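You operate a simulated robot arm through the tools that you are given. There is no shell and no other tool.

You are at the controls of a simulated two-armed robot. One attempt, no reset.

TASK
Stop the pump, swap the wet pad for the dry one, clear the fault.
Fine: the teal pad goes from the leak drawer to the waste pan, the cream pad into the leak tray; shut the drawer, press CLEAR. Where these are worked on the way, their far stop is far enough and under half their travel is too little: leak drawer.

It is judged by the outcome, as a careful person would: the job done as asked, and still so three seconds after it is handed in. It fails if anything else is knocked over, pushed out of place, dropped, spilled or broken.

THE ROBOT
Two 7-joint arms with three-finger grippers on one trunk, on a base that drives. Base frame: it is fixed to the floor where the robot stands at the start and does not move with it; the origin is under the middle of the robot, x ahead of it, y to its left, z up. Lengths are in cm, angles in degrees, forces in N, time in s.
The left shoulder is at the start at [3, 12.4, 108.3], the right one opposite. With the tool pointing down near the work surface each hand reaches from about 10 to 76 cm from the robot's upright axis, wherever it stands, measured 20 degrees to its own side. Places, roughly: inside of the waste pan [50, -80, 80]; leak drawer [50, -50, 80]; leak tray [60, -50, 80]; pump rocker [50, 0, 100]. Payload 2.2 kg a hand.
Tool frame (each hand has its own): the origin (TCP) lies between the finger pads and is the grasp point; the fingertips stand 2.8 cm ahead of it; z points along the fingers, y is the line along which they close. Largest opening 10.2 cm; the body of the gripper starts 7.1 cm behind the TCP.
Orientation is that of the tool frame in the base frame, as a unit quaternion [x, y, z, w]. With the fingers straight down and closing along the base's y, the tool's x points along the base's -x, its y along +y and its z along -z.

THE INTERFACE
- The arms move only by the tool step_arm. It takes "left_moves", "right_moves" or both (then of equal length, played together; a hand with none holds still); each is a list of rows, each a list of 6 numbers: the shift along the base's x, y, z in units of 50 mm (1.0 is 50 mm), then the turn, a rotation vector about the base's x, y, z in units of 5 degrees (1.0 is 5 degrees). In form: [[tx, ty, tz, rx, ry, rz], ...]. A call has 1 to 20 rows; each row shifts and turns the commanded pose from where the row before left it. "left_grip" and "right_grip" are, for a hand that has rows, the gripper command, from -1 (fully open) to 1 (shut), values between in proportion, set as the call begins (left out, the last holds). A call with a number of a shift or a turn outside -1 to 1 is refused whole. Each row takes 0.2 s and may step no farther than 5 cm and 8.6 degrees from the row before; otherwise, or with a gripper value out of range, the whole call is refused. Where a pose cannot be reached the arm comes as near as it can. A force on the tool above 40 N (or 10 N above the force at the start of the call, whichever is more), or a blocked arm, ends the call early, and 0.2 s more pass. The fingers move at their own pace and stop on an object; they squeeze with about 37 N. The grip force told is the motor's: it shows also when the fingers shut on nothing. Time passes only in rows, and 0.2 s behind the last, so rows that do not move let the fingers close. It gives the time, the measured TCP pose, the force on the tool (base axes), the opening and the grip force at its end, in the units of the frame above (readings bear some noise), with the torque about the TCP (base axes, N m) and any sound that the robot's microphone picked up, and new pictures: "show" is both (left out), scene, wrist or none (wrist: the cameras of the hands that moved).
- Cameras (640 x 400 px; columns grow to the right, rows downward): "scene" is now at [3.85, 0.02, 178.47]; the picture's right is [0.01, -1.00, -0.00], its down [-0.86, -0.01, -0.52] and it looks along [0.52, 0.01, -0.86] (base axes); focal length 282 px, centre (320, 200). "left" rides on the left gripper at [7.2, 3.8, -8.6] in its tool frame; the picture's right is [-0.46, 0.89, 0.00], its down [-0.60, -0.32, -0.73] and it looks along [-0.65, -0.34, 0.68] (tool axes); focal length 256 px, centre (320, 200). "right" rides on the right gripper at [6.9, 4.4, -8.6] in its tool frame; the picture's right is [-0.53, 0.85, 0.00], its down [-0.58, -0.36, -0.73] and it looks along [-0.62, -0.39, 0.68] (tool axes); focal length 256 px, centre (320, 200). There is no depth. A picture from a camera that has moved, and an enlarged one, comes with that camera's place and axes in the base frame and with its lens.
- slide_trunk(by): slides the trunk up (or, below 0, down) by that many cm; the arms and the scene camera ride with it, the base frame stays. It gives what a move gives, with no picture.
- base_move(legs): drives the robot by 1 to 6 legs, each [ahead, left, turn to the left] in cm, cm and degrees, along the robot's own axes; the way and the turn of a leg run together, so that a leg with both is an arc; at most 150 cm and 180 degrees a leg. The arms and the cameras ride along, it lands a little off, and it stops where it bumps. It gives what a move gives, and a new picture of the scene camera.
- pan_tilt(pan, tilt): turns the head with the scene camera to pan (to the left, within 143 degrees either way) and tilt (down, from -29 to 69), counted from straight ahead of the robot. It gives what a move gives, and a new picture of the scene camera.
- close_up(camera, box): a new picture of the part [left, top, right, bottom] of that camera's present view, enlarged. No time passes.
- job_done(): hands the job in; it is judged then, once.

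Nothing tells you exact positions but the pictures and the camera data. Unless the task says otherwise, let go and move clear before handing in.

The tools are called after ">>>" by a JSON object that holds its "op" and its "data". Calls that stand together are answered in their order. step_arm: Moves the arms, as the interface text tells. Its arguments: {"type":"object","properties":{"left_moves":{"type":"array"},"left_grip":{"type":"number"},"right_moves":{"type":"array"},"right_grip":{"type":"number"},"show":{"type":"string","enum":["both","scene","wrist","none"]}},"required":[]} The other tools are called the same way: slide_trunk (by) slides the trunk up or down; base_move (legs) drives the base; pan_tilt (pan, tilt) turns the head that bears the scene camera; close_up (camera, box) takes an enlarged picture of a part of a camera's view; job_done () hands the job in.

At the start:

```text
time_s: 0.0
left_tcp_pos: [33.76, -5.65, 135.62]
left_tool_rot: [-0.001, 1.0, 0.0, -0.001]
left_force: [0.3, -0.3, -0.1]
left_wrist_torque: [0.01, 0.0, 0.0]
left_opening: 10.21
left_finger_force: 0.1
right_tcp_pos: [34.37, -35.57, 137.61]
right_tool_rot: [0.0, 1.0, 0.0, 0.0]
right_force: [-0.6, 0.0, -0.1]
right_wrist_torque: [0.01, 0.02, 0.0]
right_opening: 10.24
right_finger_force: 0.0
trunk travel left (down, up): [-32.5, 21.5]
robot x, y, heading: [0.0, -0.15, 0.2]
head pan, tilt: [0.8, 58.8]
```

scene: 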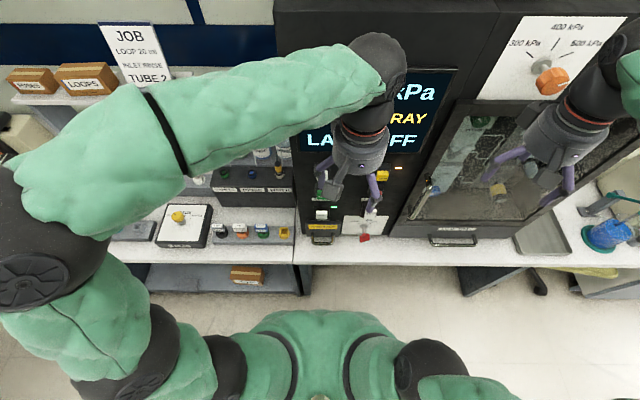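
right: 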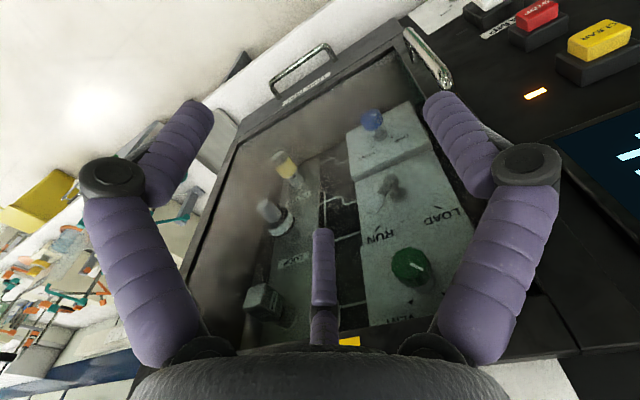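
left: 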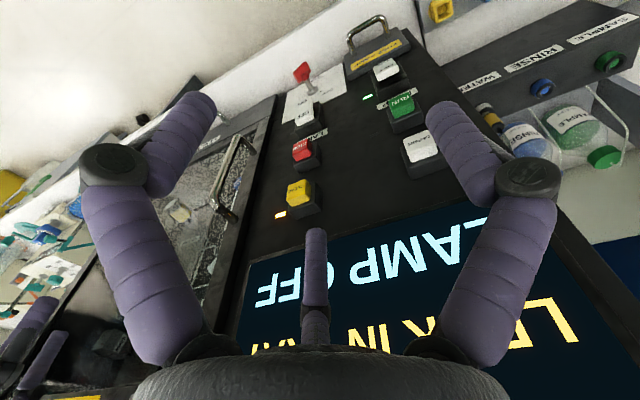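

I see a machine with a screen, a column of buttons, a glass-door chamber and a bench; the arms hide parts of it. I'll take close-ups first to read the labels.

>>> {"op": "close_up", "data": {"camera": "scene", "box": [280, 60, 480, 260]}}

>>> {"op": "close_up", "data": {"camera": "left", "box": [200, 0, 460, 240]}}

>>> {"op": "close_up", "data": {"camera": "scene", "box": [460, 140, 640, 300]}}

>>> {"op": "pan_tilt", "data": {"pan": -40, "tilt": 45}}

```text
2.00 times, centred on (380, 160) of scene
camera zoom: at [3.85, 0.02, 178.47], right [0.01, -1.0, 0.0], down [-0.86, -0.01, -0.52], along [0.52, 0.01, -0.86], focal length 563 px, centre (200, 280)
```

zoom: 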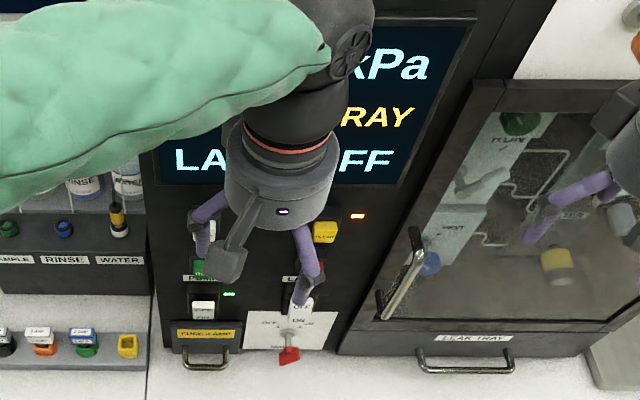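

```text
1.67 times, centred on (330, 120) of left
camera zoom: at [26.6, -1.92, 144.15], right [0.46, 0.89, 0.0], down [0.6, -0.32, 0.73], along [0.65, -0.34, -0.68], focal length 427 px, centre (303, 333)
```

zoom: 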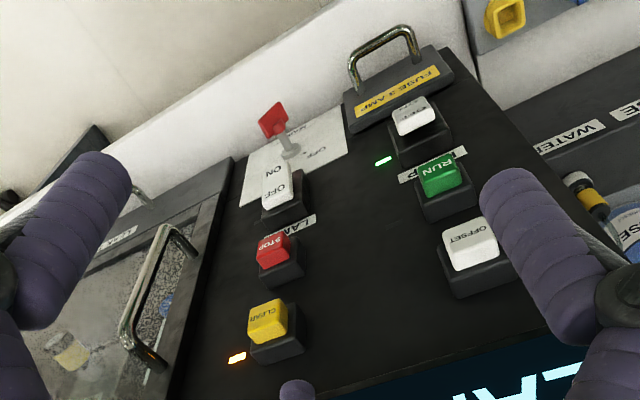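

```text
2.50 times, centred on (550, 220) of scene
camera zoom: at [3.85, 0.02, 178.47], right [0.01, -1.0, 0.0], down [-0.86, -0.01, -0.52], along [0.52, 0.01, -0.86], focal length 704 px, centre (-255, 150)
```

zoom: 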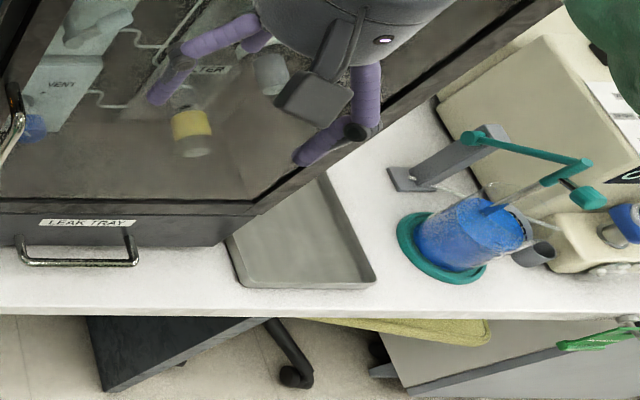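

```text
time_s: 1.1
left_tcp_pos: [33.89, -5.58, 135.53]
left_tool_rot: [0.0, 1.0, 0.0, 0.0]
left_force: [-0.9, -0.7, -0.1]
left_wrist_torque: [0.02, -0.01, 0.01]
left_opening: 10.17
left_finger_force: 0.1
right_tcp_pos: [34.21, -35.37, 137.57]
right_tool_rot: [0.0, 1.0, 0.0, 0.0]
right_force: [-0.2, 0.7, -0.4]
right_wrist_torque: [-0.03, 0.0, -0.01]
right_opening: 10.19
right_finger_force: 0.0
trunk travel left (down, up): [-32.5, 21.5]
robot x, y, heading: [-0.28, -0.06, -0.1]
head pan, tilt: [-40.0, 45.0]
camera scene: at [3.28, -5.3, 180.28], right [-0.64, -0.77, 0.0], down [-0.54, 0.45, -0.71], along [0.54, -0.45, -0.71], focal length 282 px, centre (320, 200)
```

scene: 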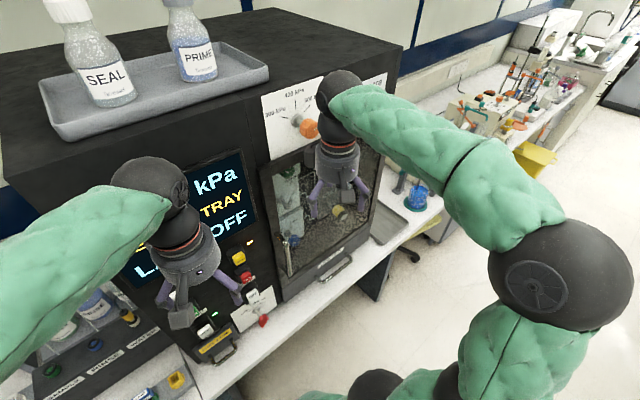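

The machine carries RUN/STOP/CLEAR buttons, a lamp rocker, a main switch lever, a leak tray drawer and a pan on the right. I have not yet seen the cream pad, so I look around.

>>> {"op": "pan_tilt", "data": {"pan": 40, "tilt": 45}}

>>> {"op": "pan_tilt", "data": {"pan": -70, "tilt": 50}}

>>> {"op": "pan_tilt", "data": {"pan": 0, "tilt": 30}}

```text
time_s: 2.6
left_tcp_pos: [33.73, -5.58, 135.56]
left_tool_rot: [0.0, 1.0, 0.0, 0.0]
left_force: [-0.7, -0.6, -0.4]
left_wrist_torque: [0.03, -0.04, 0.0]
left_opening: 10.17
left_finger_force: 0.1
right_tcp_pos: [34.34, -35.46, 137.59]
right_tool_rot: [0.0, 1.0, 0.0, -0.001]
right_force: [-0.2, -0.5, 0.7]
right_wrist_torque: [-0.01, -0.01, 0.0]
right_opening: 10.19
right_finger_force: 0.0
trunk travel left (down, up): [-32.5, 21.5]
robot x, y, heading: [0.31, -0.17, -0.3]
head pan, tilt: [40.0, 45.0]
camera scene: at [3.28, 5.14, 180.28], right [0.64, -0.77, 0.0], down [-0.54, -0.45, -0.71], along [0.54, 0.45, -0.71], focal length 282 px, centre (320, 200)
```

scene: 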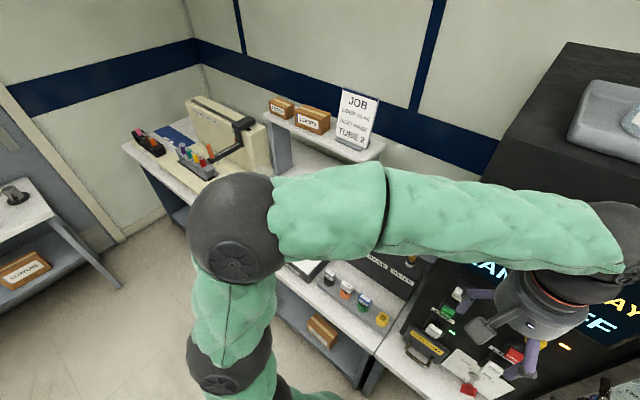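

```text
time_s: 4.5
left_tcp_pos: [33.77, -5.61, 135.6]
left_tool_rot: [0.0, 1.0, 0.0, -0.001]
left_force: [-0.4, 0.4, 0.0]
left_wrist_torque: [-0.02, 0.0, -0.05]
left_opening: 10.2
left_finger_force: 0.0
right_tcp_pos: [34.22, -35.58, 137.56]
right_tool_rot: [0.0, 1.0, 0.001, 0.0]
right_force: [-0.8, -0.2, 0.7]
right_wrist_torque: [-0.01, 0.03, 0.01]
right_opening: 10.21
right_finger_force: 0.1
trunk travel left (down, up): [-32.5, 21.5]
robot x, y, heading: [-0.07, 0.21, -0.2]
head pan, tilt: [-70.0, 50.0]
camera scene: at [-0.31, -7.32, 179.59], right [-0.94, -0.34, 0.0], down [-0.26, 0.72, -0.64], along [0.22, -0.6, -0.77], focal length 282 px, centre (320, 200)
```

scene: 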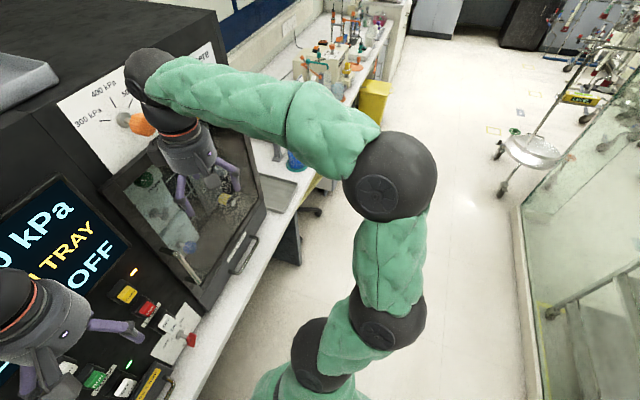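

```text
time_s: 5.9
left_tcp_pos: [33.6, -5.62, 135.54]
left_tool_rot: [0.0, 1.0, 0.0, -0.001]
left_force: [-0.3, 0.3, 0.3]
left_wrist_torque: [0.01, 0.01, 0.0]
left_opening: 10.19
left_finger_force: 0.1
right_tcp_pos: [34.31, -35.66, 137.55]
right_tool_rot: [0.0, 1.0, 0.0, -0.001]
right_force: [-1.0, 0.2, 0.0]
right_wrist_torque: [-0.02, 0.04, 0.03]
right_opening: 10.21
right_finger_force: 0.0
trunk travel left (down, up): [-32.5, 21.5]
robot x, y, heading: [-0.0, 0.15, 0.1]
head pan, tilt: [0.0, 30.0]
camera scene: at [6.09, -0.09, 182.54], right [0.0, -1.0, 0.0], down [-0.5, 0.0, -0.87], along [0.87, 0.0, -0.5], focal length 282 px, centre (320, 200)
```

scene: 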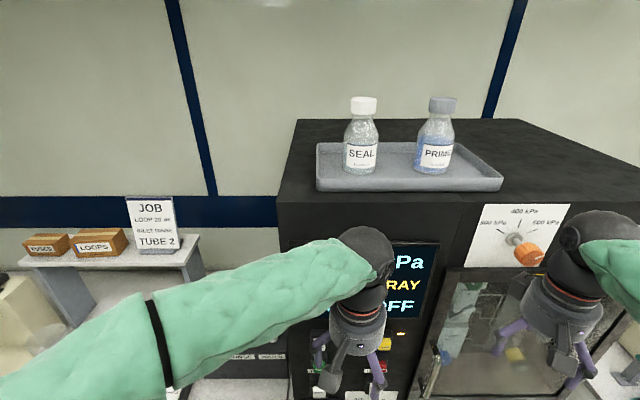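

The left arm hides the left bench. I pull both hands back and outward, well above everything, to get a clear view.

>>> {"op": "step_arm", "data": {"left_moves": [[-0.5, 0.8, 0, 0, 0, 0], [-0.5, 0.8, 0, 0, 0, 0], [-0.5, 0.8, 0, 0, 0, 0], [-0.5, 0.8, 0, 0, 0, 0], [-0.2, 0.9, 0, 0, 0, 0], [0, 0.9, 0, 0, 0, 0], [0, 0.9, 0, 0, 0, 0], [0, 0.9, 0, 0, 0, 0]], "right_moves": [[-0.5, -0.5, 0, 0, 0, 0], [-0.5, -0.5, 0, 0, 0, 0], [-0.5, -0.5, 0, 0, 0, 0], [-0.5, -0.5, 0, 0, 0, 0], [-0.2, -0.5, 0, 0, 0, 0], [0, -0.5, 0, 0, 0, 0], [0, 0, 0, 0, 0, 0], [0, 0, 0, 0, 0, 0]], "show": "scene"}}

>>> {"op": "pan_tilt", "data": {"pan": 0, "tilt": 50}}

>>> {"op": "pan_tilt", "data": {"pan": 35, "tilt": 50}}

>>> {"op": "pan_tilt", "data": {"pan": -40, "tilt": 50}}

```text
time_s: 7.7
left_tcp_pos: [22.52, 28.34, 135.26]
left_tool_rot: [0.0, 1.0, 0.0, -0.001]
left_force: [-0.7, -0.2, -0.1]
left_wrist_torque: [-0.02, 0.01, 0.01]
left_opening: 10.17
left_finger_force: 0.1
right_tcp_pos: [23.44, -50.74, 137.61]
right_tool_rot: [0.0, 1.0, -0.001, 0.0]
right_force: [-0.7, -0.1, 0.1]
right_wrist_torque: [0.0, 0.0, -0.01]
right_opening: 10.19
right_finger_force: 0.1
trunk travel left (down, up): [-32.5, 21.5]
robot x, y, heading: [0.16, -0.27, -0.1]
head pan, tilt: [0.0, 30.0]
camera scene: at [6.09, -0.13, 182.54], right [0.0, -1.0, 0.0], down [-0.5, 0.0, -0.87], along [0.87, 0.0, -0.5], focal length 282 px, centre (320, 200)
```

scene: 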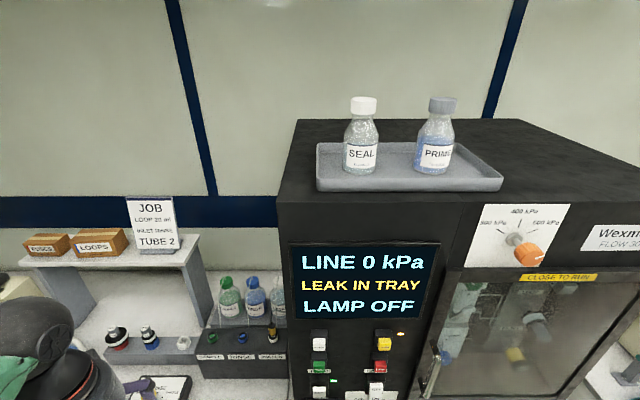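

```text
time_s: 8.5
left_tcp_pos: [22.74, 28.28, 135.14]
left_tool_rot: [-0.001, 1.0, 0.0, 0.001]
left_force: [-0.3, 1.1, 0.1]
left_wrist_torque: [0.0, 0.02, -0.02]
left_opening: 10.22
left_finger_force: 0.0
right_tcp_pos: [23.52, -50.74, 137.52]
right_tool_rot: [0.0, 1.0, 0.001, 0.0]
right_force: [-0.3, 0.7, 0.3]
right_wrist_torque: [-0.01, 0.03, 0.02]
right_opening: 10.21
right_finger_force: 0.0
trunk travel left (down, up): [-32.5, 21.5]
robot x, y, heading: [-0.24, -0.03, 0.1]
head pan, tilt: [0.0, 50.0]
camera scene: at [4.73, -0.06, 179.6], right [0.0, -1.0, 0.0], down [-0.77, 0.0, -0.64], along [0.64, 0.0, -0.77], focal length 282 px, centre (320, 200)
```

scene: 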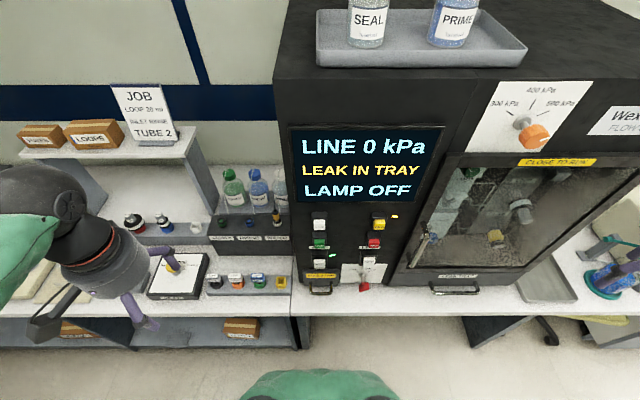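

```text
time_s: 9.5
left_tcp_pos: [22.65, 28.3, 135.23]
left_tool_rot: [-0.001, 1.0, 0.0, 0.001]
left_force: [-0.1, 0.0, 0.3]
left_wrist_torque: [0.0, 0.01, -0.02]
left_opening: 10.2
left_finger_force: 0.0
right_tcp_pos: [23.54, -50.63, 137.61]
right_tool_rot: [0.0, 1.0, -0.001, -0.001]
right_force: [0.8, -0.6, -0.6]
right_wrist_torque: [0.0, 0.01, 0.0]
right_opening: 10.21
right_finger_force: 0.0
trunk travel left (down, up): [-32.5, 21.5]
robot x, y, heading: [-0.21, 0.09, -0.0]
head pan, tilt: [35.0, 50.0]
camera scene: at [3.35, 4.34, 179.59], right [0.57, -0.82, 0.0], down [-0.63, -0.44, -0.64], along [0.53, 0.37, -0.77], focal length 282 px, centre (320, 200)
```

scene: 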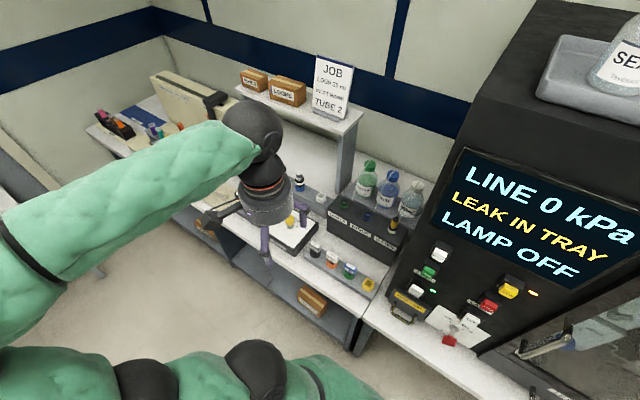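

```text
time_s: 11.0
left_tcp_pos: [22.57, 28.32, 135.09]
left_tool_rot: [0.0, 1.0, -0.001, 0.0]
left_force: [-0.5, -1.0, 1.2]
left_wrist_torque: [0.0, 0.0, 0.0]
left_opening: 10.23
left_finger_force: 0.0
right_tcp_pos: [23.42, -50.69, 137.6]
right_tool_rot: [0.0, 1.0, 0.0, 0.001]
right_force: [0.0, 0.3, -0.4]
right_wrist_torque: [-0.02, 0.03, 0.01]
right_opening: 10.17
right_finger_force: 0.0
trunk travel left (down, up): [-32.5, 21.5]
robot x, y, heading: [0.39, -0.16, -0.1]
head pan, tilt: [-40.0, 50.0]
camera scene: at [2.94, -5.02, 179.59], right [-0.64, -0.77, 0.0], down [-0.59, 0.49, -0.64], along [0.49, -0.41, -0.77], focal length 282 px, centre (320, 200)
```

scene: 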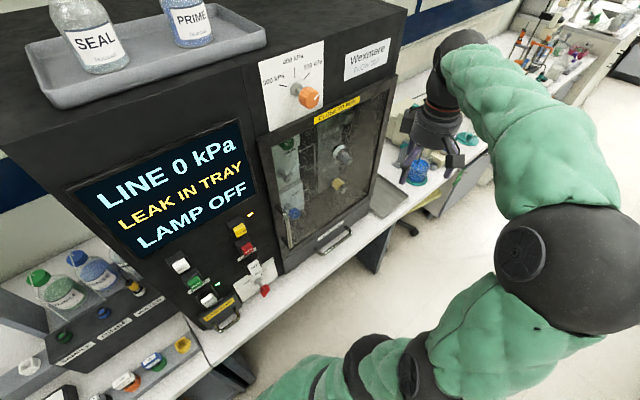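

The screen reads LEAK IN TRAY. Something cream-coloured peeks out behind the left hand on the left bench, so I look closer there.

>>> {"op": "pan_tilt", "data": {"pan": 15, "tilt": 55}}

>>> {"op": "close_up", "data": {"camera": "scene", "box": [0, 150, 320, 350]}}

>>> {"op": "close_up", "data": {"camera": "left", "box": [0, 0, 640, 400]}}

>>> {"op": "close_up", "data": {"camera": "right", "box": [0, 0, 640, 400]}}

```text
time_s: 12.2
left_tcp_pos: [22.63, 28.39, 135.21]
left_tool_rot: [-0.001, 1.0, 0.0, 0.0]
left_force: [-0.6, -0.1, 0.6]
left_wrist_torque: [-0.02, 0.0, -0.01]
left_opening: 10.18
left_finger_force: 0.0
right_tcp_pos: [23.45, -50.66, 137.66]
right_tool_rot: [0.0, 1.0, 0.0, 0.001]
right_force: [0.6, 0.4, -0.2]
right_wrist_torque: [0.02, 0.02, 0.0]
right_opening: 10.18
right_finger_force: 0.1
trunk travel left (down, up): [-32.5, 21.5]
robot x, y, heading: [-0.17, -0.21, 0.1]
head pan, tilt: [15.0, 55.0]
camera scene: at [4.0, 1.78, 178.94], right [0.26, -0.97, 0.0], down [-0.79, -0.21, -0.57], along [0.55, 0.15, -0.82], focal length 282 px, centre (320, 200)
```

scene: 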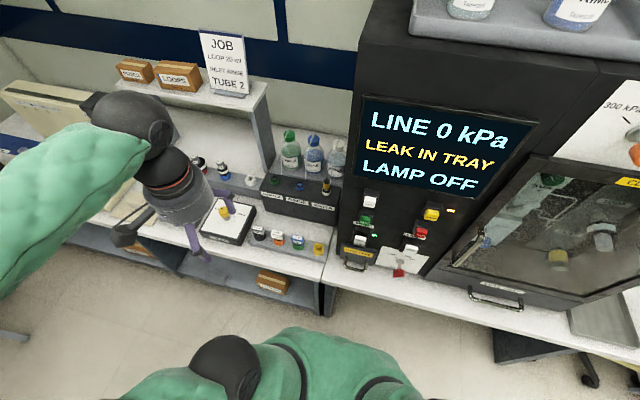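

```text
2.00 times, centred on (160, 250) of scene
camera zoom: at [4.0, 1.78, 178.94], right [0.26, -0.97, 0.0], down [-0.79, -0.21, -0.57], along [0.55, 0.15, -0.82], focal length 563 px, centre (640, 100)
```

zoom: 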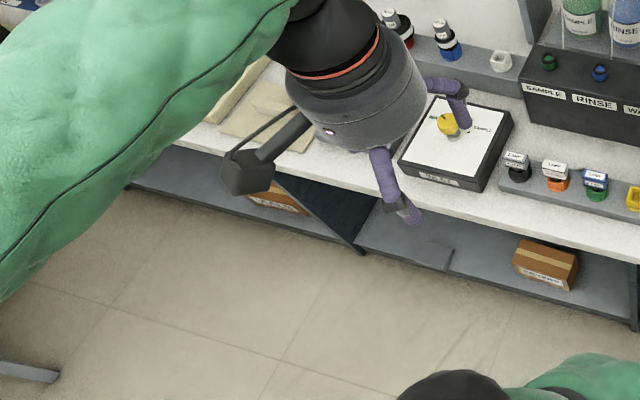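

```text
1.00 times, centred on (320, 200) of left (not enlarged: the box is as wide or as high as the picture)
camera zoom: at [15.47, 32.01, 143.73], right [0.47, 0.89, 0.0], down [0.6, -0.32, 0.73], along [0.65, -0.34, -0.68], focal length 256 px, centre (320, 200)
```

zoom: 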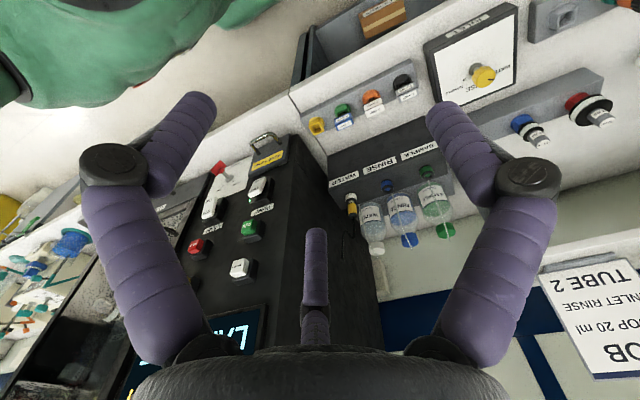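

```text
1.00 times, centred on (320, 200) of right (not enlarged: the box is as wide or as high as the picture)
camera zoom: at [16.54, -46.26, 146.23], right [0.53, 0.85, 0.0], down [0.58, -0.36, 0.73], along [0.62, -0.39, -0.68], focal length 256 px, centre (320, 200)
```

zoom: 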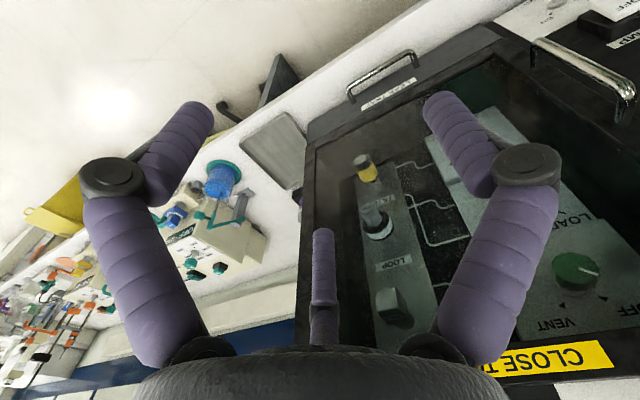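

A flat cream/tan item lies on the left bench at about [46, 96, 80], behind the left forearm. I drive left to see it properly.

>>> {"op": "base_move", "data": {"legs": [[0, 60, 0]]}}

>>> {"op": "pan_tilt", "data": {"pan": 0, "tilt": 55}}

>>> {"op": "pan_tilt", "data": {"pan": -30, "tilt": 50}}

```text
time_s: 15.6
left_tcp_pos: [22.93, 88.18, 135.17]
left_tool_rot: [0.003, 1.0, 0.0, 0.0]
left_force: [0.2, 0.5, -0.4]
left_wrist_torque: [0.0, 0.0, 0.02]
left_opening: 10.19
left_finger_force: 0.0
right_tcp_pos: [23.36, 9.15, 137.73]
right_tool_rot: [0.003, 1.0, 0.0, 0.0]
right_force: [0.5, 0.2, 0.0]
right_wrist_torque: [0.0, -0.01, -0.02]
right_opening: 10.2
right_finger_force: 0.1
trunk travel left (down, up): [-32.5, 21.5]
robot x, y, heading: [0.19, 60.1, -0.1]
head pan, tilt: [15.0, 55.0]
camera scene: at [4.16, 61.68, 178.94], right [0.25, -0.97, 0.0], down [-0.79, -0.21, -0.57], along [0.55, 0.15, -0.82], focal length 282 px, centre (320, 200)
```

scene: 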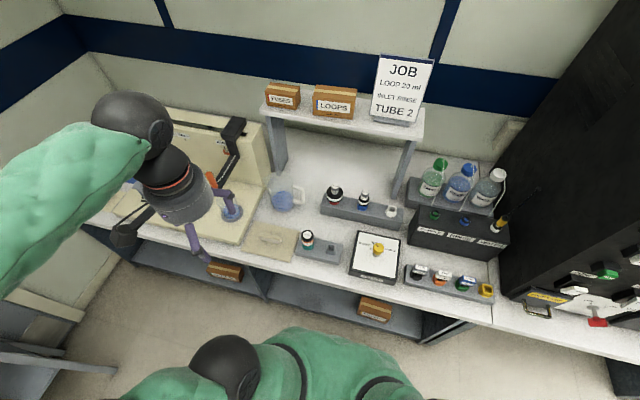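

```text
time_s: 16.4
left_tcp_pos: [22.93, 87.99, 135.2]
left_tool_rot: [0.002, 1.0, 0.0, 0.0]
left_force: [-0.1, -1.3, 0.9]
left_wrist_torque: [0.01, 0.02, 0.01]
left_opening: 10.2
left_finger_force: 0.0
right_tcp_pos: [23.24, 9.1, 137.56]
right_tool_rot: [0.002, 1.0, 0.0, 0.001]
right_force: [-0.2, -0.2, -0.1]
right_wrist_torque: [-0.01, 0.0, -0.02]
right_opening: 10.2
right_finger_force: 0.1
trunk travel left (down, up): [-32.5, 21.5]
robot x, y, heading: [0.33, 59.79, -0.1]
head pan, tilt: [0.0, 55.0]
camera scene: at [4.39, 59.73, 178.94], right [0.0, -1.0, 0.0], down [-0.82, 0.0, -0.57], along [0.57, 0.0, -0.82], focal length 282 px, centre (320, 200)
```

scene: 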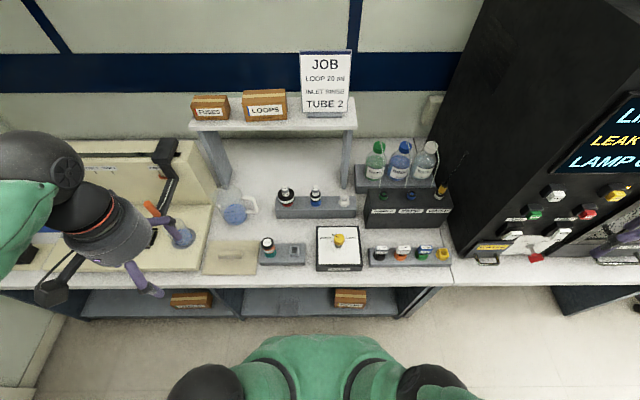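

```text
time_s: 17.3
left_tcp_pos: [22.96, 88.23, 135.01]
left_tool_rot: [0.002, 1.0, 0.0, 0.0]
left_force: [-0.2, -0.2, 0.3]
left_wrist_torque: [0.02, 0.0, 0.02]
left_opening: 10.2
left_finger_force: 0.2
right_tcp_pos: [23.31, 9.05, 137.59]
right_tool_rot: [0.002, 1.0, 0.0, 0.0]
right_force: [0.0, 0.4, 0.1]
right_wrist_torque: [-0.02, 0.0, -0.01]
right_opening: 10.2
right_finger_force: 0.1
trunk travel left (down, up): [-32.5, 21.5]
robot x, y, heading: [0.03, 60.29, -0.5]
head pan, tilt: [-30.0, 50.0]
camera scene: at [3.84, 55.91, 179.59], right [-0.5, -0.86, 0.0], down [-0.66, 0.39, -0.64], along [0.56, -0.32, -0.77], focal length 282 px, centre (320, 200)
```

scene: 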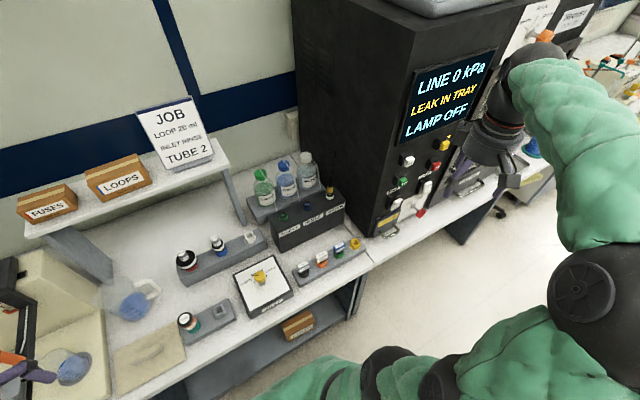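

The cream pad lies at the front of the left bench. I zoom in on it.

>>> {"op": "pan_tilt", "data": {"pan": 0, "tilt": 60}}

>>> {"op": "close_up", "data": {"camera": "scene", "box": [180, 170, 340, 270]}}

>>> {"op": "close_up", "data": {"camera": "left", "box": [0, 0, 640, 400]}}

```text
time_s: 18.3
left_tcp_pos: [22.94, 88.1, 135.18]
left_tool_rot: [0.002, 1.0, 0.0, 0.001]
left_force: [1.0, -0.4, -0.2]
left_wrist_torque: [-0.02, -0.02, 0.02]
left_opening: 10.17
left_finger_force: 0.1
right_tcp_pos: [23.25, 9.08, 137.57]
right_tool_rot: [0.002, 1.0, 0.0, 0.0]
right_force: [1.0, 0.5, -0.2]
right_wrist_torque: [-0.03, 0.03, 0.01]
right_opening: 10.2
right_finger_force: 0.1
trunk travel left (down, up): [-32.5, 21.5]
robot x, y, heading: [0.43, 60.1, -0.5]
head pan, tilt: [0.0, 60.0]
camera scene: at [3.85, 59.75, 178.34], right [-0.01, -1.0, 0.0], down [-0.87, 0.01, -0.5], along [0.5, 0.0, -0.87], focal length 282 px, centre (320, 200)
```

scene: 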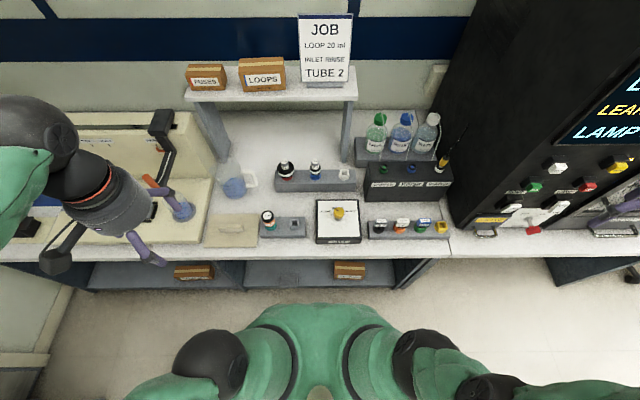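

```text
4.00 times, centred on (260, 220) of scene
camera zoom: at [3.85, 59.75, 178.34], right [-0.01, -1.0, 0.0], down [-0.87, 0.01, -0.5], along [0.5, 0.0, -0.87], focal length 1126 px, centre (560, 120)
```

zoom: 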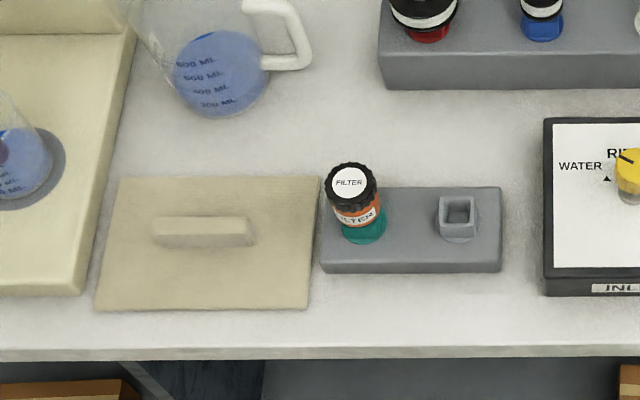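

```text
1.00 times, centred on (320, 200) of left (not enlarged: the box is as wide or as high as the picture)
camera zoom: at [15.78, 91.81, 143.73], right [0.47, 0.88, 0.0], down [0.6, -0.32, 0.73], along [0.65, -0.34, -0.68], focal length 256 px, centre (320, 200)
```

zoom: 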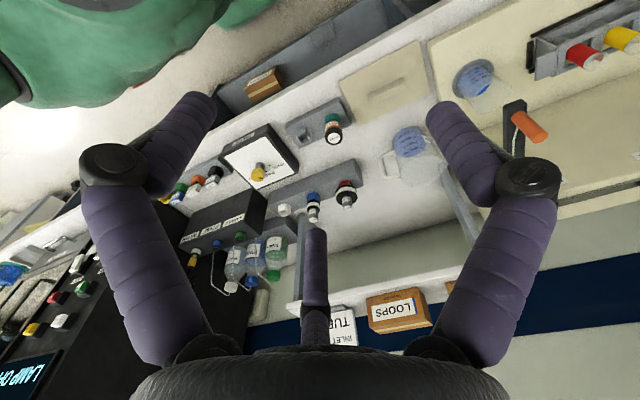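

The cream pad has a grip ridge at about [47.5, 93, 82], so I can lift it later. I go back to the machine first to stop the pump.

>>> {"op": "base_move", "data": {"legs": [[0, -72, 0]]}}

>>> {"op": "close_up", "data": {"camera": "scene", "box": [250, 100, 410, 200]}}

>>> {"op": "close_up", "data": {"camera": "scene", "box": [250, 180, 410, 280]}}

>>> {"op": "close_up", "data": {"camera": "scene", "box": [380, 160, 620, 310]}}

```text
time_s: 22.2
left_tcp_pos: [22.7, 15.83, 135.17]
left_tool_rot: [-0.002, 1.0, 0.001, 0.0]
left_force: [0.1, -0.5, 0.0]
left_wrist_torque: [-0.02, 0.02, 0.01]
left_opening: 10.22
left_finger_force: 0.1
right_tcp_pos: [23.92, -63.23, 137.64]
right_tool_rot: [-0.002, 1.0, 0.0, 0.0]
right_force: [0.4, -0.4, 1.3]
right_wrist_torque: [0.01, 0.01, 0.0]
right_opening: 10.2
right_finger_force: 0.0
trunk travel left (down, up): [-32.5, 21.5]
robot x, y, heading: [0.41, -12.31, 0.5]
head pan, tilt: [0.0, 60.0]
camera scene: at [3.88, -12.74, 178.34], right [0.01, -1.0, 0.0], down [-0.87, 0.0, -0.5], along [0.5, 0.0, -0.87], focal length 282 px, centre (320, 200)
```

scene: 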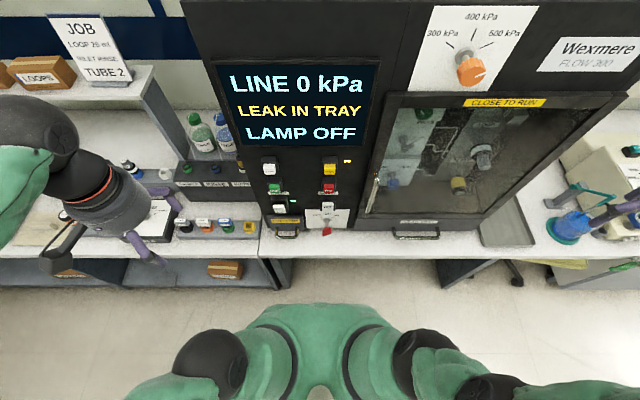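

```text
4.00 times, centred on (330, 150) of scene
camera zoom: at [3.88, -12.74, 178.34], right [0.01, -1.0, 0.0], down [-0.87, 0.0, -0.5], along [0.5, 0.0, -0.87], focal length 1126 px, centre (280, 400)
```

zoom: 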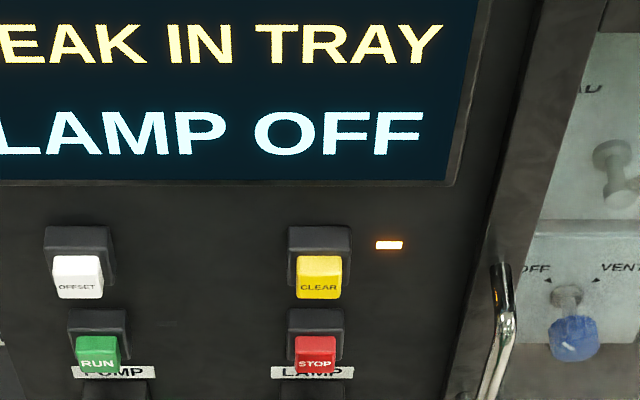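

```text
4.00 times, centred on (330, 230) of scene
camera zoom: at [3.88, -12.74, 178.34], right [0.01, -1.0, 0.0], down [-0.87, 0.0, -0.5], along [0.5, 0.0, -0.87], focal length 1126 px, centre (280, 80)
```

zoom: 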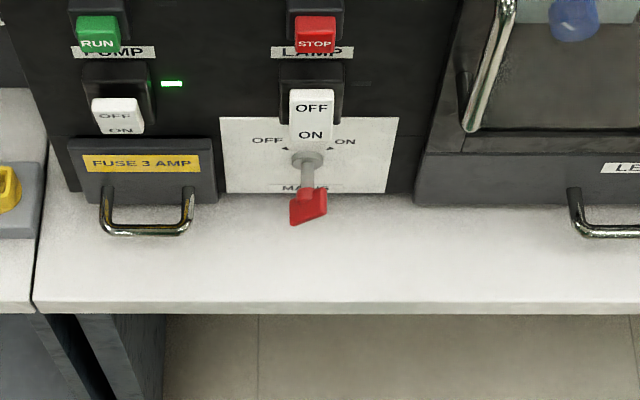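

```text
2.67 times, centred on (500, 235) of scene
camera zoom: at [3.88, -12.74, 178.34], right [0.01, -1.0, 0.0], down [-0.87, 0.0, -0.5], along [0.5, 0.0, -0.87], focal length 750 px, centre (-160, 107)
```

zoom: 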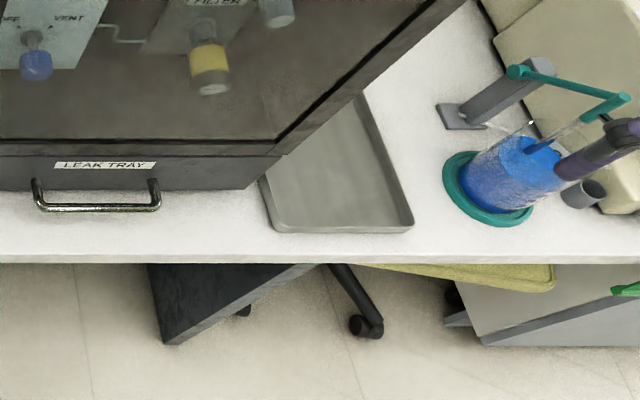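

The pump rocker (OFF on top, green lamp lit) sits at about [46, 0, 99.5], with PUMP above it; LAMP is the other column. I point the left hand forward with closed fingers and bring it in front of the rocker.

>>> {"op": "step_arm", "data": {"left_moves": [[0.144, -0.144, -0.278, 0, -1, 0], [0.144, -0.144, -0.278, 0, -1, 0], [0.144, -0.144, -0.278, 0, -1, 0], [0.144, -0.144, -0.278, 0, -1, 0], [0.144, -0.144, -0.278, 0, -1, 0], [0.144, -0.144, -0.278, 0, -1, 0], [0.144, -0.144, -0.278, 0, -1, 0], [0.144, -0.144, -0.278, 0, -1, 0], [0.144, -0.144, -0.278, 0, -1, 0], [0.144, -0.144, -0.278, 0, -1, 0], [0.144, -0.144, -0.278, 0, -1, 0], [0.144, -0.144, -0.278, 0, -1, 0], [0.144, -0.144, -0.278, 0, -1, 0], [0.144, -0.144, -0.278, 0, -1, 0], [0.144, -0.144, -0.278, 0, -1, 0], [0.144, -0.144, -0.278, 0, -1, 0], [0.144, -0.144, -0.278, 0, -1, 0], [0.144, -0.144, -0.278, 0, -1, 0], [0, 0, 0, 0, 0, 0], [0, 0, 0, 0, 0, 0]], "left_grip": 1}}

```text
time_s: 25.5
left_tcp_pos: [37.75, 8.44, 125.05]
left_tool_rot: [-0.041, 0.741, 0.026, 0.669]
left_force: [0.6, 0.6, 0.1]
left_wrist_torque: [-0.01, -0.01, 0.01]
left_opening: 0.2
left_finger_force: 31.2
left hand out of reach, approached as far as the arm can: row 12, 13, 15, 16
right_tcp_pos: [23.81, -63.11, 137.68]
right_tool_rot: [-0.002, 1.0, 0.0, -0.001]
right_force: [0.4, -0.2, -0.1]
right_wrist_torque: [-0.01, 0.02, 0.03]
right_opening: 10.21
right_finger_force: 0.0
trunk travel left (down, up): [-32.5, 21.5]
robot x, y, heading: [0.37, -12.7, 0.1]
head pan, tilt: [0.0, 60.0]
stopped in row 16 (left hand): the arm was blocked; the commanded pose is now the measured one
camera scene: at [3.9, -12.66, 178.34], right [0.01, -1.0, 0.0], down [-0.87, 0.0, -0.5], along [0.5, 0.0, -0.87], focal length 282 px, centre (320, 200)
camera left: at [28.11, 11.17, 118.69], right [-0.04, 0.89, 0.45], down [-0.63, -0.37, 0.68], along [0.77, -0.26, 0.58], focal length 256 px, centre (320, 200)
```

scene: 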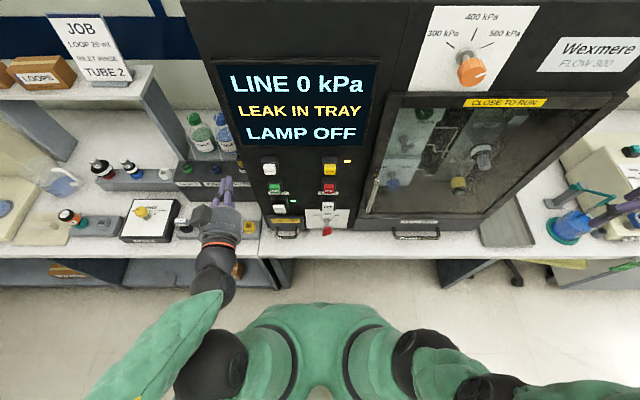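
left: 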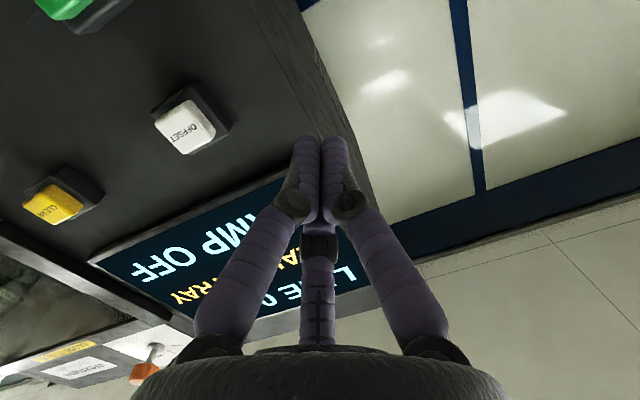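

The arm folded too tightly near the body. I back the robot off 18 cm for more room and then correct the pose.

>>> {"op": "base_move", "data": {"legs": [[-18, 0, 0]]}}

```text
time_s: 27.1
left_tcp_pos: [19.67, 8.35, 125.22]
left_tool_rot: [-0.041, 0.741, 0.026, 0.67]
left_force: [0.4, -0.3, -0.3]
left_wrist_torque: [0.0, -0.02, 0.02]
left_opening: 0.2
left_finger_force: 31.1
right_tcp_pos: [5.5, -63.24, 137.62]
right_tool_rot: [-0.002, 1.0, 0.001, 0.0]
right_force: [-0.1, -0.9, -1.3]
right_wrist_torque: [0.0, -0.04, 0.0]
right_opening: 10.2
right_finger_force: 0.1
trunk travel left (down, up): [-32.5, 21.5]
robot x, y, heading: [-17.72, -12.65, 0.2]
head pan, tilt: [0.0, 60.0]
camera scene: at [-14.3, -12.78, 178.34], right [0.0, -1.0, 0.0], down [-0.87, 0.0, -0.5], along [0.5, 0.0, -0.87], focal length 282 px, centre (320, 200)
```

scene: 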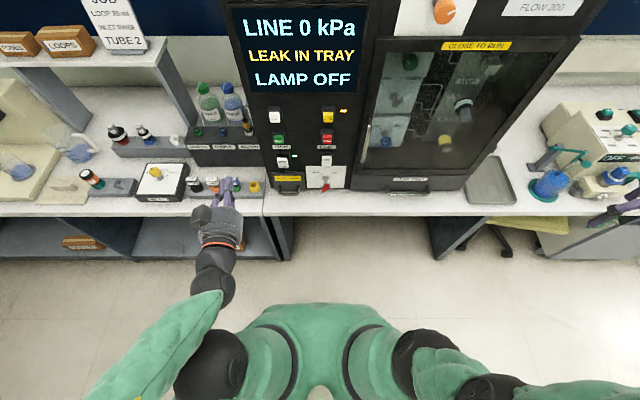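

Now I move the left hand to about 8 cm in front of the upper half of the pump rocker and straighten it.

>>> {"op": "step_arm", "data": {"left_moves": [[0.4, -0.2, -0.59, 0.03, -0.144, -0.136], [0.4, -0.2, -0.59, 0.03, -0.144, -0.136], [0.4, -0.2, -0.59, 0.03, -0.144, -0.136], [0.4, -0.2, -0.59, 0.03, -0.144, -0.136], [0.4, -0.2, -0.59, 0.03, -0.144, -0.136], [0.4, -0.2, -0.59, 0.03, -0.144, -0.136], [0.4, -0.2, -0.59, 0.03, -0.144, -0.136], [0.4, -0.2, -0.59, 0.03, -0.144, -0.136], [0, 0, 0, 0, 0, 0]]}}

>>> {"op": "close_up", "data": {"camera": "scene", "box": [240, 90, 400, 190]}}

```text
time_s: 28.6
left_tcp_pos: [23.29, 3.67, 126.54]
left_tool_rot: [-0.04, 0.659, 0.012, 0.751]
left_force: [1.7, 0.3, 0.5]
left_wrist_torque: [-0.04, -0.03, 0.01]
left_opening: 0.22
left_finger_force: 31.2
left hand out of reach, approached as far as the arm can: row 1, 2, 3, 4, 5, 6, 7
right_tcp_pos: [5.64, -63.2, 137.57]
right_tool_rot: [-0.002, 1.0, 0.001, 0.0]
right_force: [-0.3, -0.7, 0.7]
right_wrist_torque: [0.01, 0.0, 0.01]
right_opening: 10.17
right_finger_force: 0.0
trunk travel left (down, up): [-32.5, 21.5]
robot x, y, heading: [-17.67, -12.68, 0.0]
head pan, tilt: [0.0, 60.0]
stopped in row 7 (left hand): the arm was blocked; the commanded pose is now the measured one
camera scene: at [-14.12, -12.78, 178.34], right [0.0, -1.0, 0.0], down [-0.87, 0.0, -0.5], along [0.5, 0.0, -0.87], focal length 282 px, centre (320, 200)
camera left: at [15.49, 6.41, 118.08], right [-0.12, 0.9, 0.42], down [-0.78, -0.35, 0.52], along [0.61, -0.26, 0.74], focal length 256 px, centre (320, 200)
```

scene: 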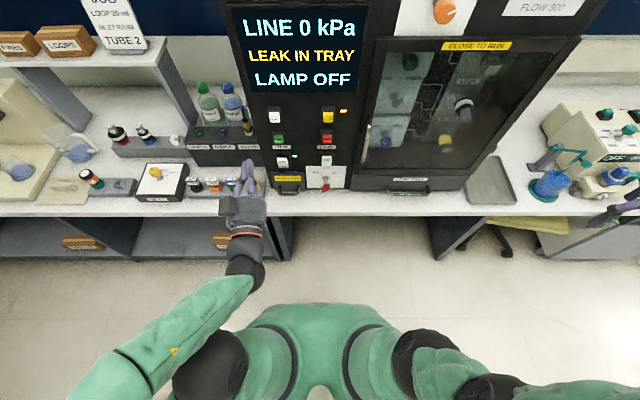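
left: 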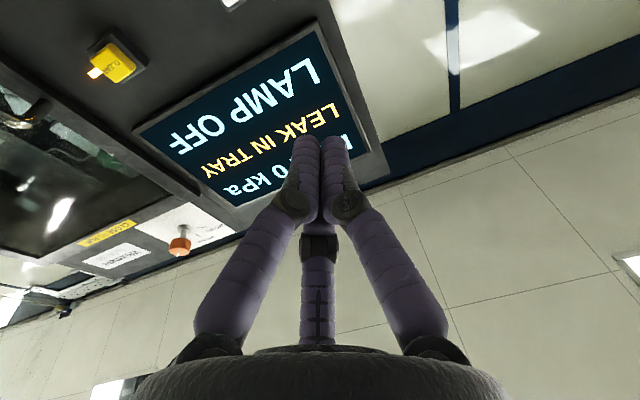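

```text
4.00 times, centred on (320, 140) of scene
camera zoom: at [-14.12, -12.78, 178.34], right [0.0, -1.0, 0.0], down [-0.87, 0.0, -0.5], along [0.5, 0.0, -0.87], focal length 1126 px, centre (320, 440)
```

zoom: 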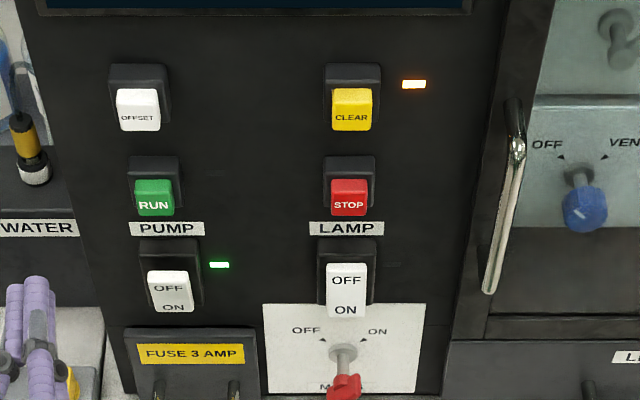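

The wrist is near a joint limit when level. I tilt the tool to about 35° below horizontal while moving forward, which is enough to press.

>>> {"op": "step_arm", "data": {"left_moves": [[0.4, 0, 0, 0, 1, 0], [0.4, 0, 0, 0, 1, 0], [0.4, 0, 0, 0, 1, 0], [0.4, 0, 0, 0, 1, 0], [0, 0, -0.5, 0, 1, 0], [0, 0, -0.5, 0, 1, 0], [0, 0, -0.5, 0, 1, 0], [0, 0, -0.5, 0, 1, 0], [0, 0, 0, 0, 0, 0]]}}

```text
time_s: 30.6
left_tcp_pos: [31.04, 3.56, 116.36]
left_tool_rot: [-0.034, 0.877, 0.026, 0.478]
left_force: [0.0, 0.0, -0.6]
left_wrist_torque: [0.0, 0.0, 0.0]
left_opening: 0.21
left_finger_force: 31.5
right_tcp_pos: [5.5, -63.23, 137.63]
right_tool_rot: [-0.001, 1.0, 0.0, 0.0]
right_force: [0.1, 0.5, -0.7]
right_wrist_torque: [0.0, -0.01, -0.03]
right_opening: 10.19
right_finger_force: 0.2
trunk travel left (down, up): [-32.5, 21.5]
robot x, y, heading: [-18.24, -12.92, -0.0]
head pan, tilt: [0.0, 60.0]
camera scene: at [-14.18, -12.77, 178.34], right [0.0, -1.0, 0.0], down [-0.87, 0.0, -0.5], along [0.5, 0.0, -0.87], focal length 282 px, centre (320, 200)
camera left: at [19.75, 6.4, 114.96], right [0.18, 0.9, 0.4], down [-0.26, -0.35, 0.9], along [0.95, -0.26, 0.17], focal length 256 px, centre (320, 200)
```

scene: 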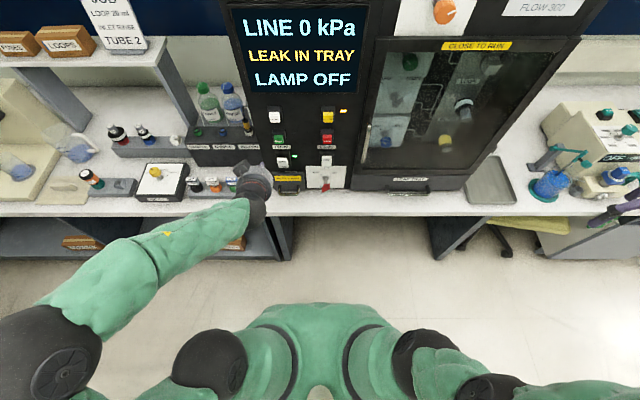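
left: 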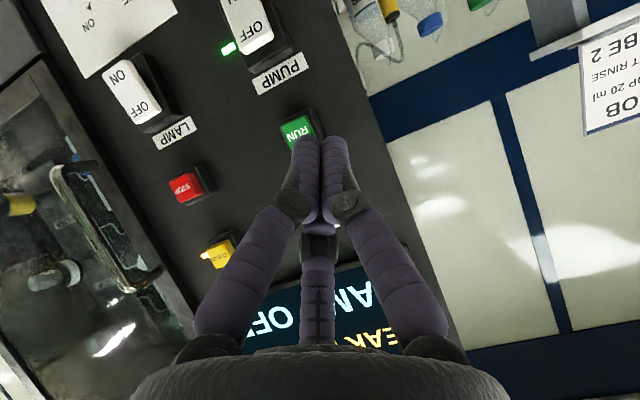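

The triangulated OFF end of the pump rocker is at about [43.9, 0, 103.4] and the panel face at x≈47.6. I line the closed fingertips up just in front of it.

>>> {"op": "step_arm", "data": {"left_moves": [[0, -0.178, -0.593, -0.04, 0, -0.24], [0, -0.178, -0.593, -0.04, 0, -0.24], [0, -0.178, -0.593, -0.04, 0, -0.24], [0, -0.178, -0.593, -0.03, 0, -0.24], [0.5, 0, 0, 0, 0, 0], [0.5, 0, 0, 0, 0, 0], [0.4, 0, 0, 0, 0, 0], [0, 0, 0, 0, 0, 0]]}}

>>> {"op": "close_up", "data": {"camera": "scene", "box": [240, 90, 400, 190]}}

```text
time_s: 32.4
left_tcp_pos: [38.14, -0.22, 104.54]
left_tool_rot: [0.0, 0.878, -0.001, 0.479]
left_force: [-0.9, 0.2, 0.2]
left_wrist_torque: [0.03, 0.01, -0.03]
left_opening: 0.22
left_finger_force: 31.8
right_tcp_pos: [5.61, -63.38, 137.69]
right_tool_rot: [-0.002, 1.0, -0.001, -0.001]
right_force: [-0.2, -0.3, 0.0]
right_wrist_torque: [0.0, 0.03, -0.01]
right_opening: 10.19
right_finger_force: 0.0
trunk travel left (down, up): [-32.5, 21.5]
robot x, y, heading: [-17.46, -12.53, 0.0]
head pan, tilt: [0.0, 60.0]
camera scene: at [-14.18, -12.78, 178.34], right [0.0, -1.0, 0.0], down [-0.87, 0.0, -0.5], along [0.5, 0.0, -0.87], focal length 282 px, centre (320, 200)
camera left: at [27.1, 3.6, 103.13], right [0.25, 0.89, 0.39], down [-0.29, -0.32, 0.9], along [0.92, -0.34, 0.18], focal length 256 px, centre (320, 200)
```

scene: 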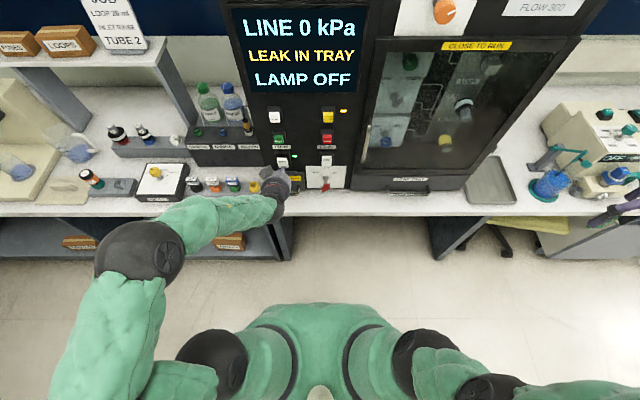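
left: 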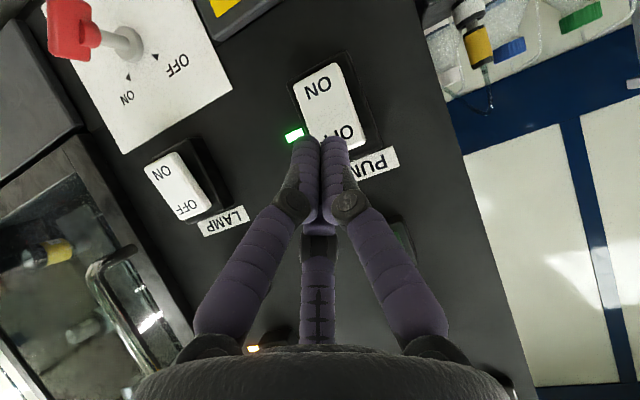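

```text
4.00 times, centred on (320, 140) of scene
camera zoom: at [-14.18, -12.78, 178.34], right [0.0, -1.0, 0.0], down [-0.87, 0.0, -0.5], along [0.5, 0.0, -0.87], focal length 1126 px, centre (320, 440)
```

zoom: 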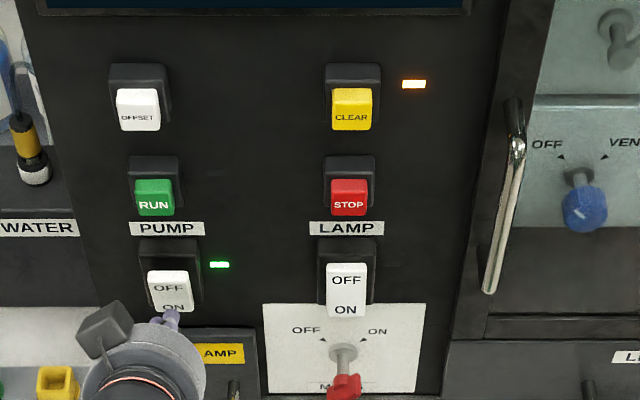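

Fingertips line up with the OFF half. I press forward in small steps, with slight lift.

>>> {"op": "step_arm", "data": {"left_moves": [[0.3, 0.03, 0.1, 0, 0, 0], [0.3, 0, 0, 0, 0, 0], [0.2, 0, 0, 0, 0, 0], [0.1, 0, 0, 0, 0, 0], [0.1, 0, 0, 0, 0, 0], [0.1, 0, 0, 0, 0, 0]]}}

>>> {"op": "close_up", "data": {"camera": "scene", "box": [240, 90, 400, 190]}}

```text
time_s: 33.7
left_tcp_pos: [42.63, 0.29, 105.04]
left_tool_rot: [0.0, 0.878, -0.001, 0.479]
left_force: [-30.7, 4.0, 18.1]
left_wrist_torque: [0.11, -0.16, 0.3]
left_opening: 0.61
left_finger_force: 31.6
right_tcp_pos: [5.0, -63.35, 137.77]
right_tool_rot: [-0.002, 1.0, 0.001, 0.002]
right_force: [-0.5, 0.1, 0.7]
right_wrist_torque: [-0.02, 0.01, 0.0]
right_opening: 10.2
right_finger_force: 0.0
trunk travel left (down, up): [-32.5, 21.5]
robot x, y, heading: [-17.88, -12.84, 0.1]
head pan, tilt: [0.0, 60.0]
stopped in row 6 (left hand): the force on the tool passed its limit at 44 N (the readings are from after the stop); the commanded pose is now the measured one
camera scene: at [-14.95, -12.76, 178.37], right [0.0, -1.0, 0.0], down [-0.86, 0.0, -0.5], along [0.5, 0.0, -0.86], focal length 282 px, centre (320, 200)
camera left: at [31.58, 3.88, 103.63], right [0.25, 0.89, 0.39], down [-0.29, -0.32, 0.9], along [0.92, -0.34, 0.17], focal length 256 px, centre (320, 200)
```

scene: 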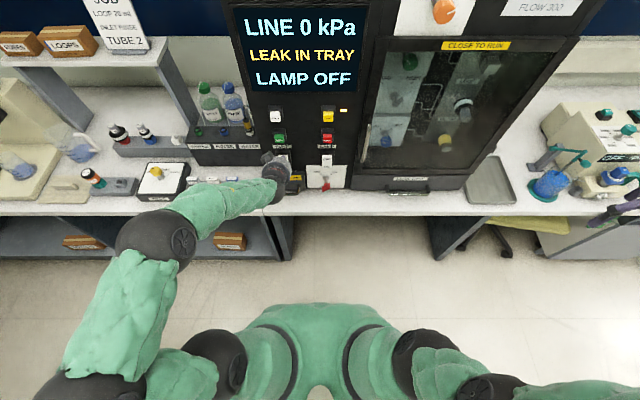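
left: 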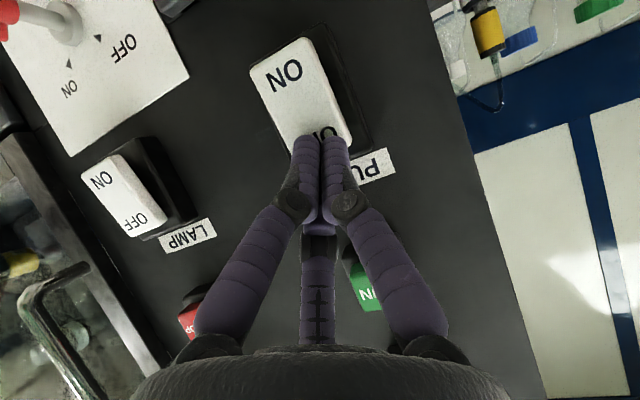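

```text
4.00 times, centred on (320, 140) of scene
camera zoom: at [-14.95, -12.76, 178.37], right [0.0, -1.0, 0.0], down [-0.86, 0.0, -0.5], along [0.5, 0.0, -0.86], focal length 1126 px, centre (320, 440)
```

zoom: 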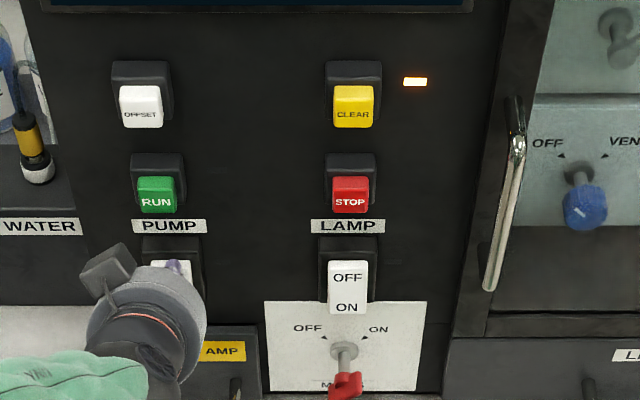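

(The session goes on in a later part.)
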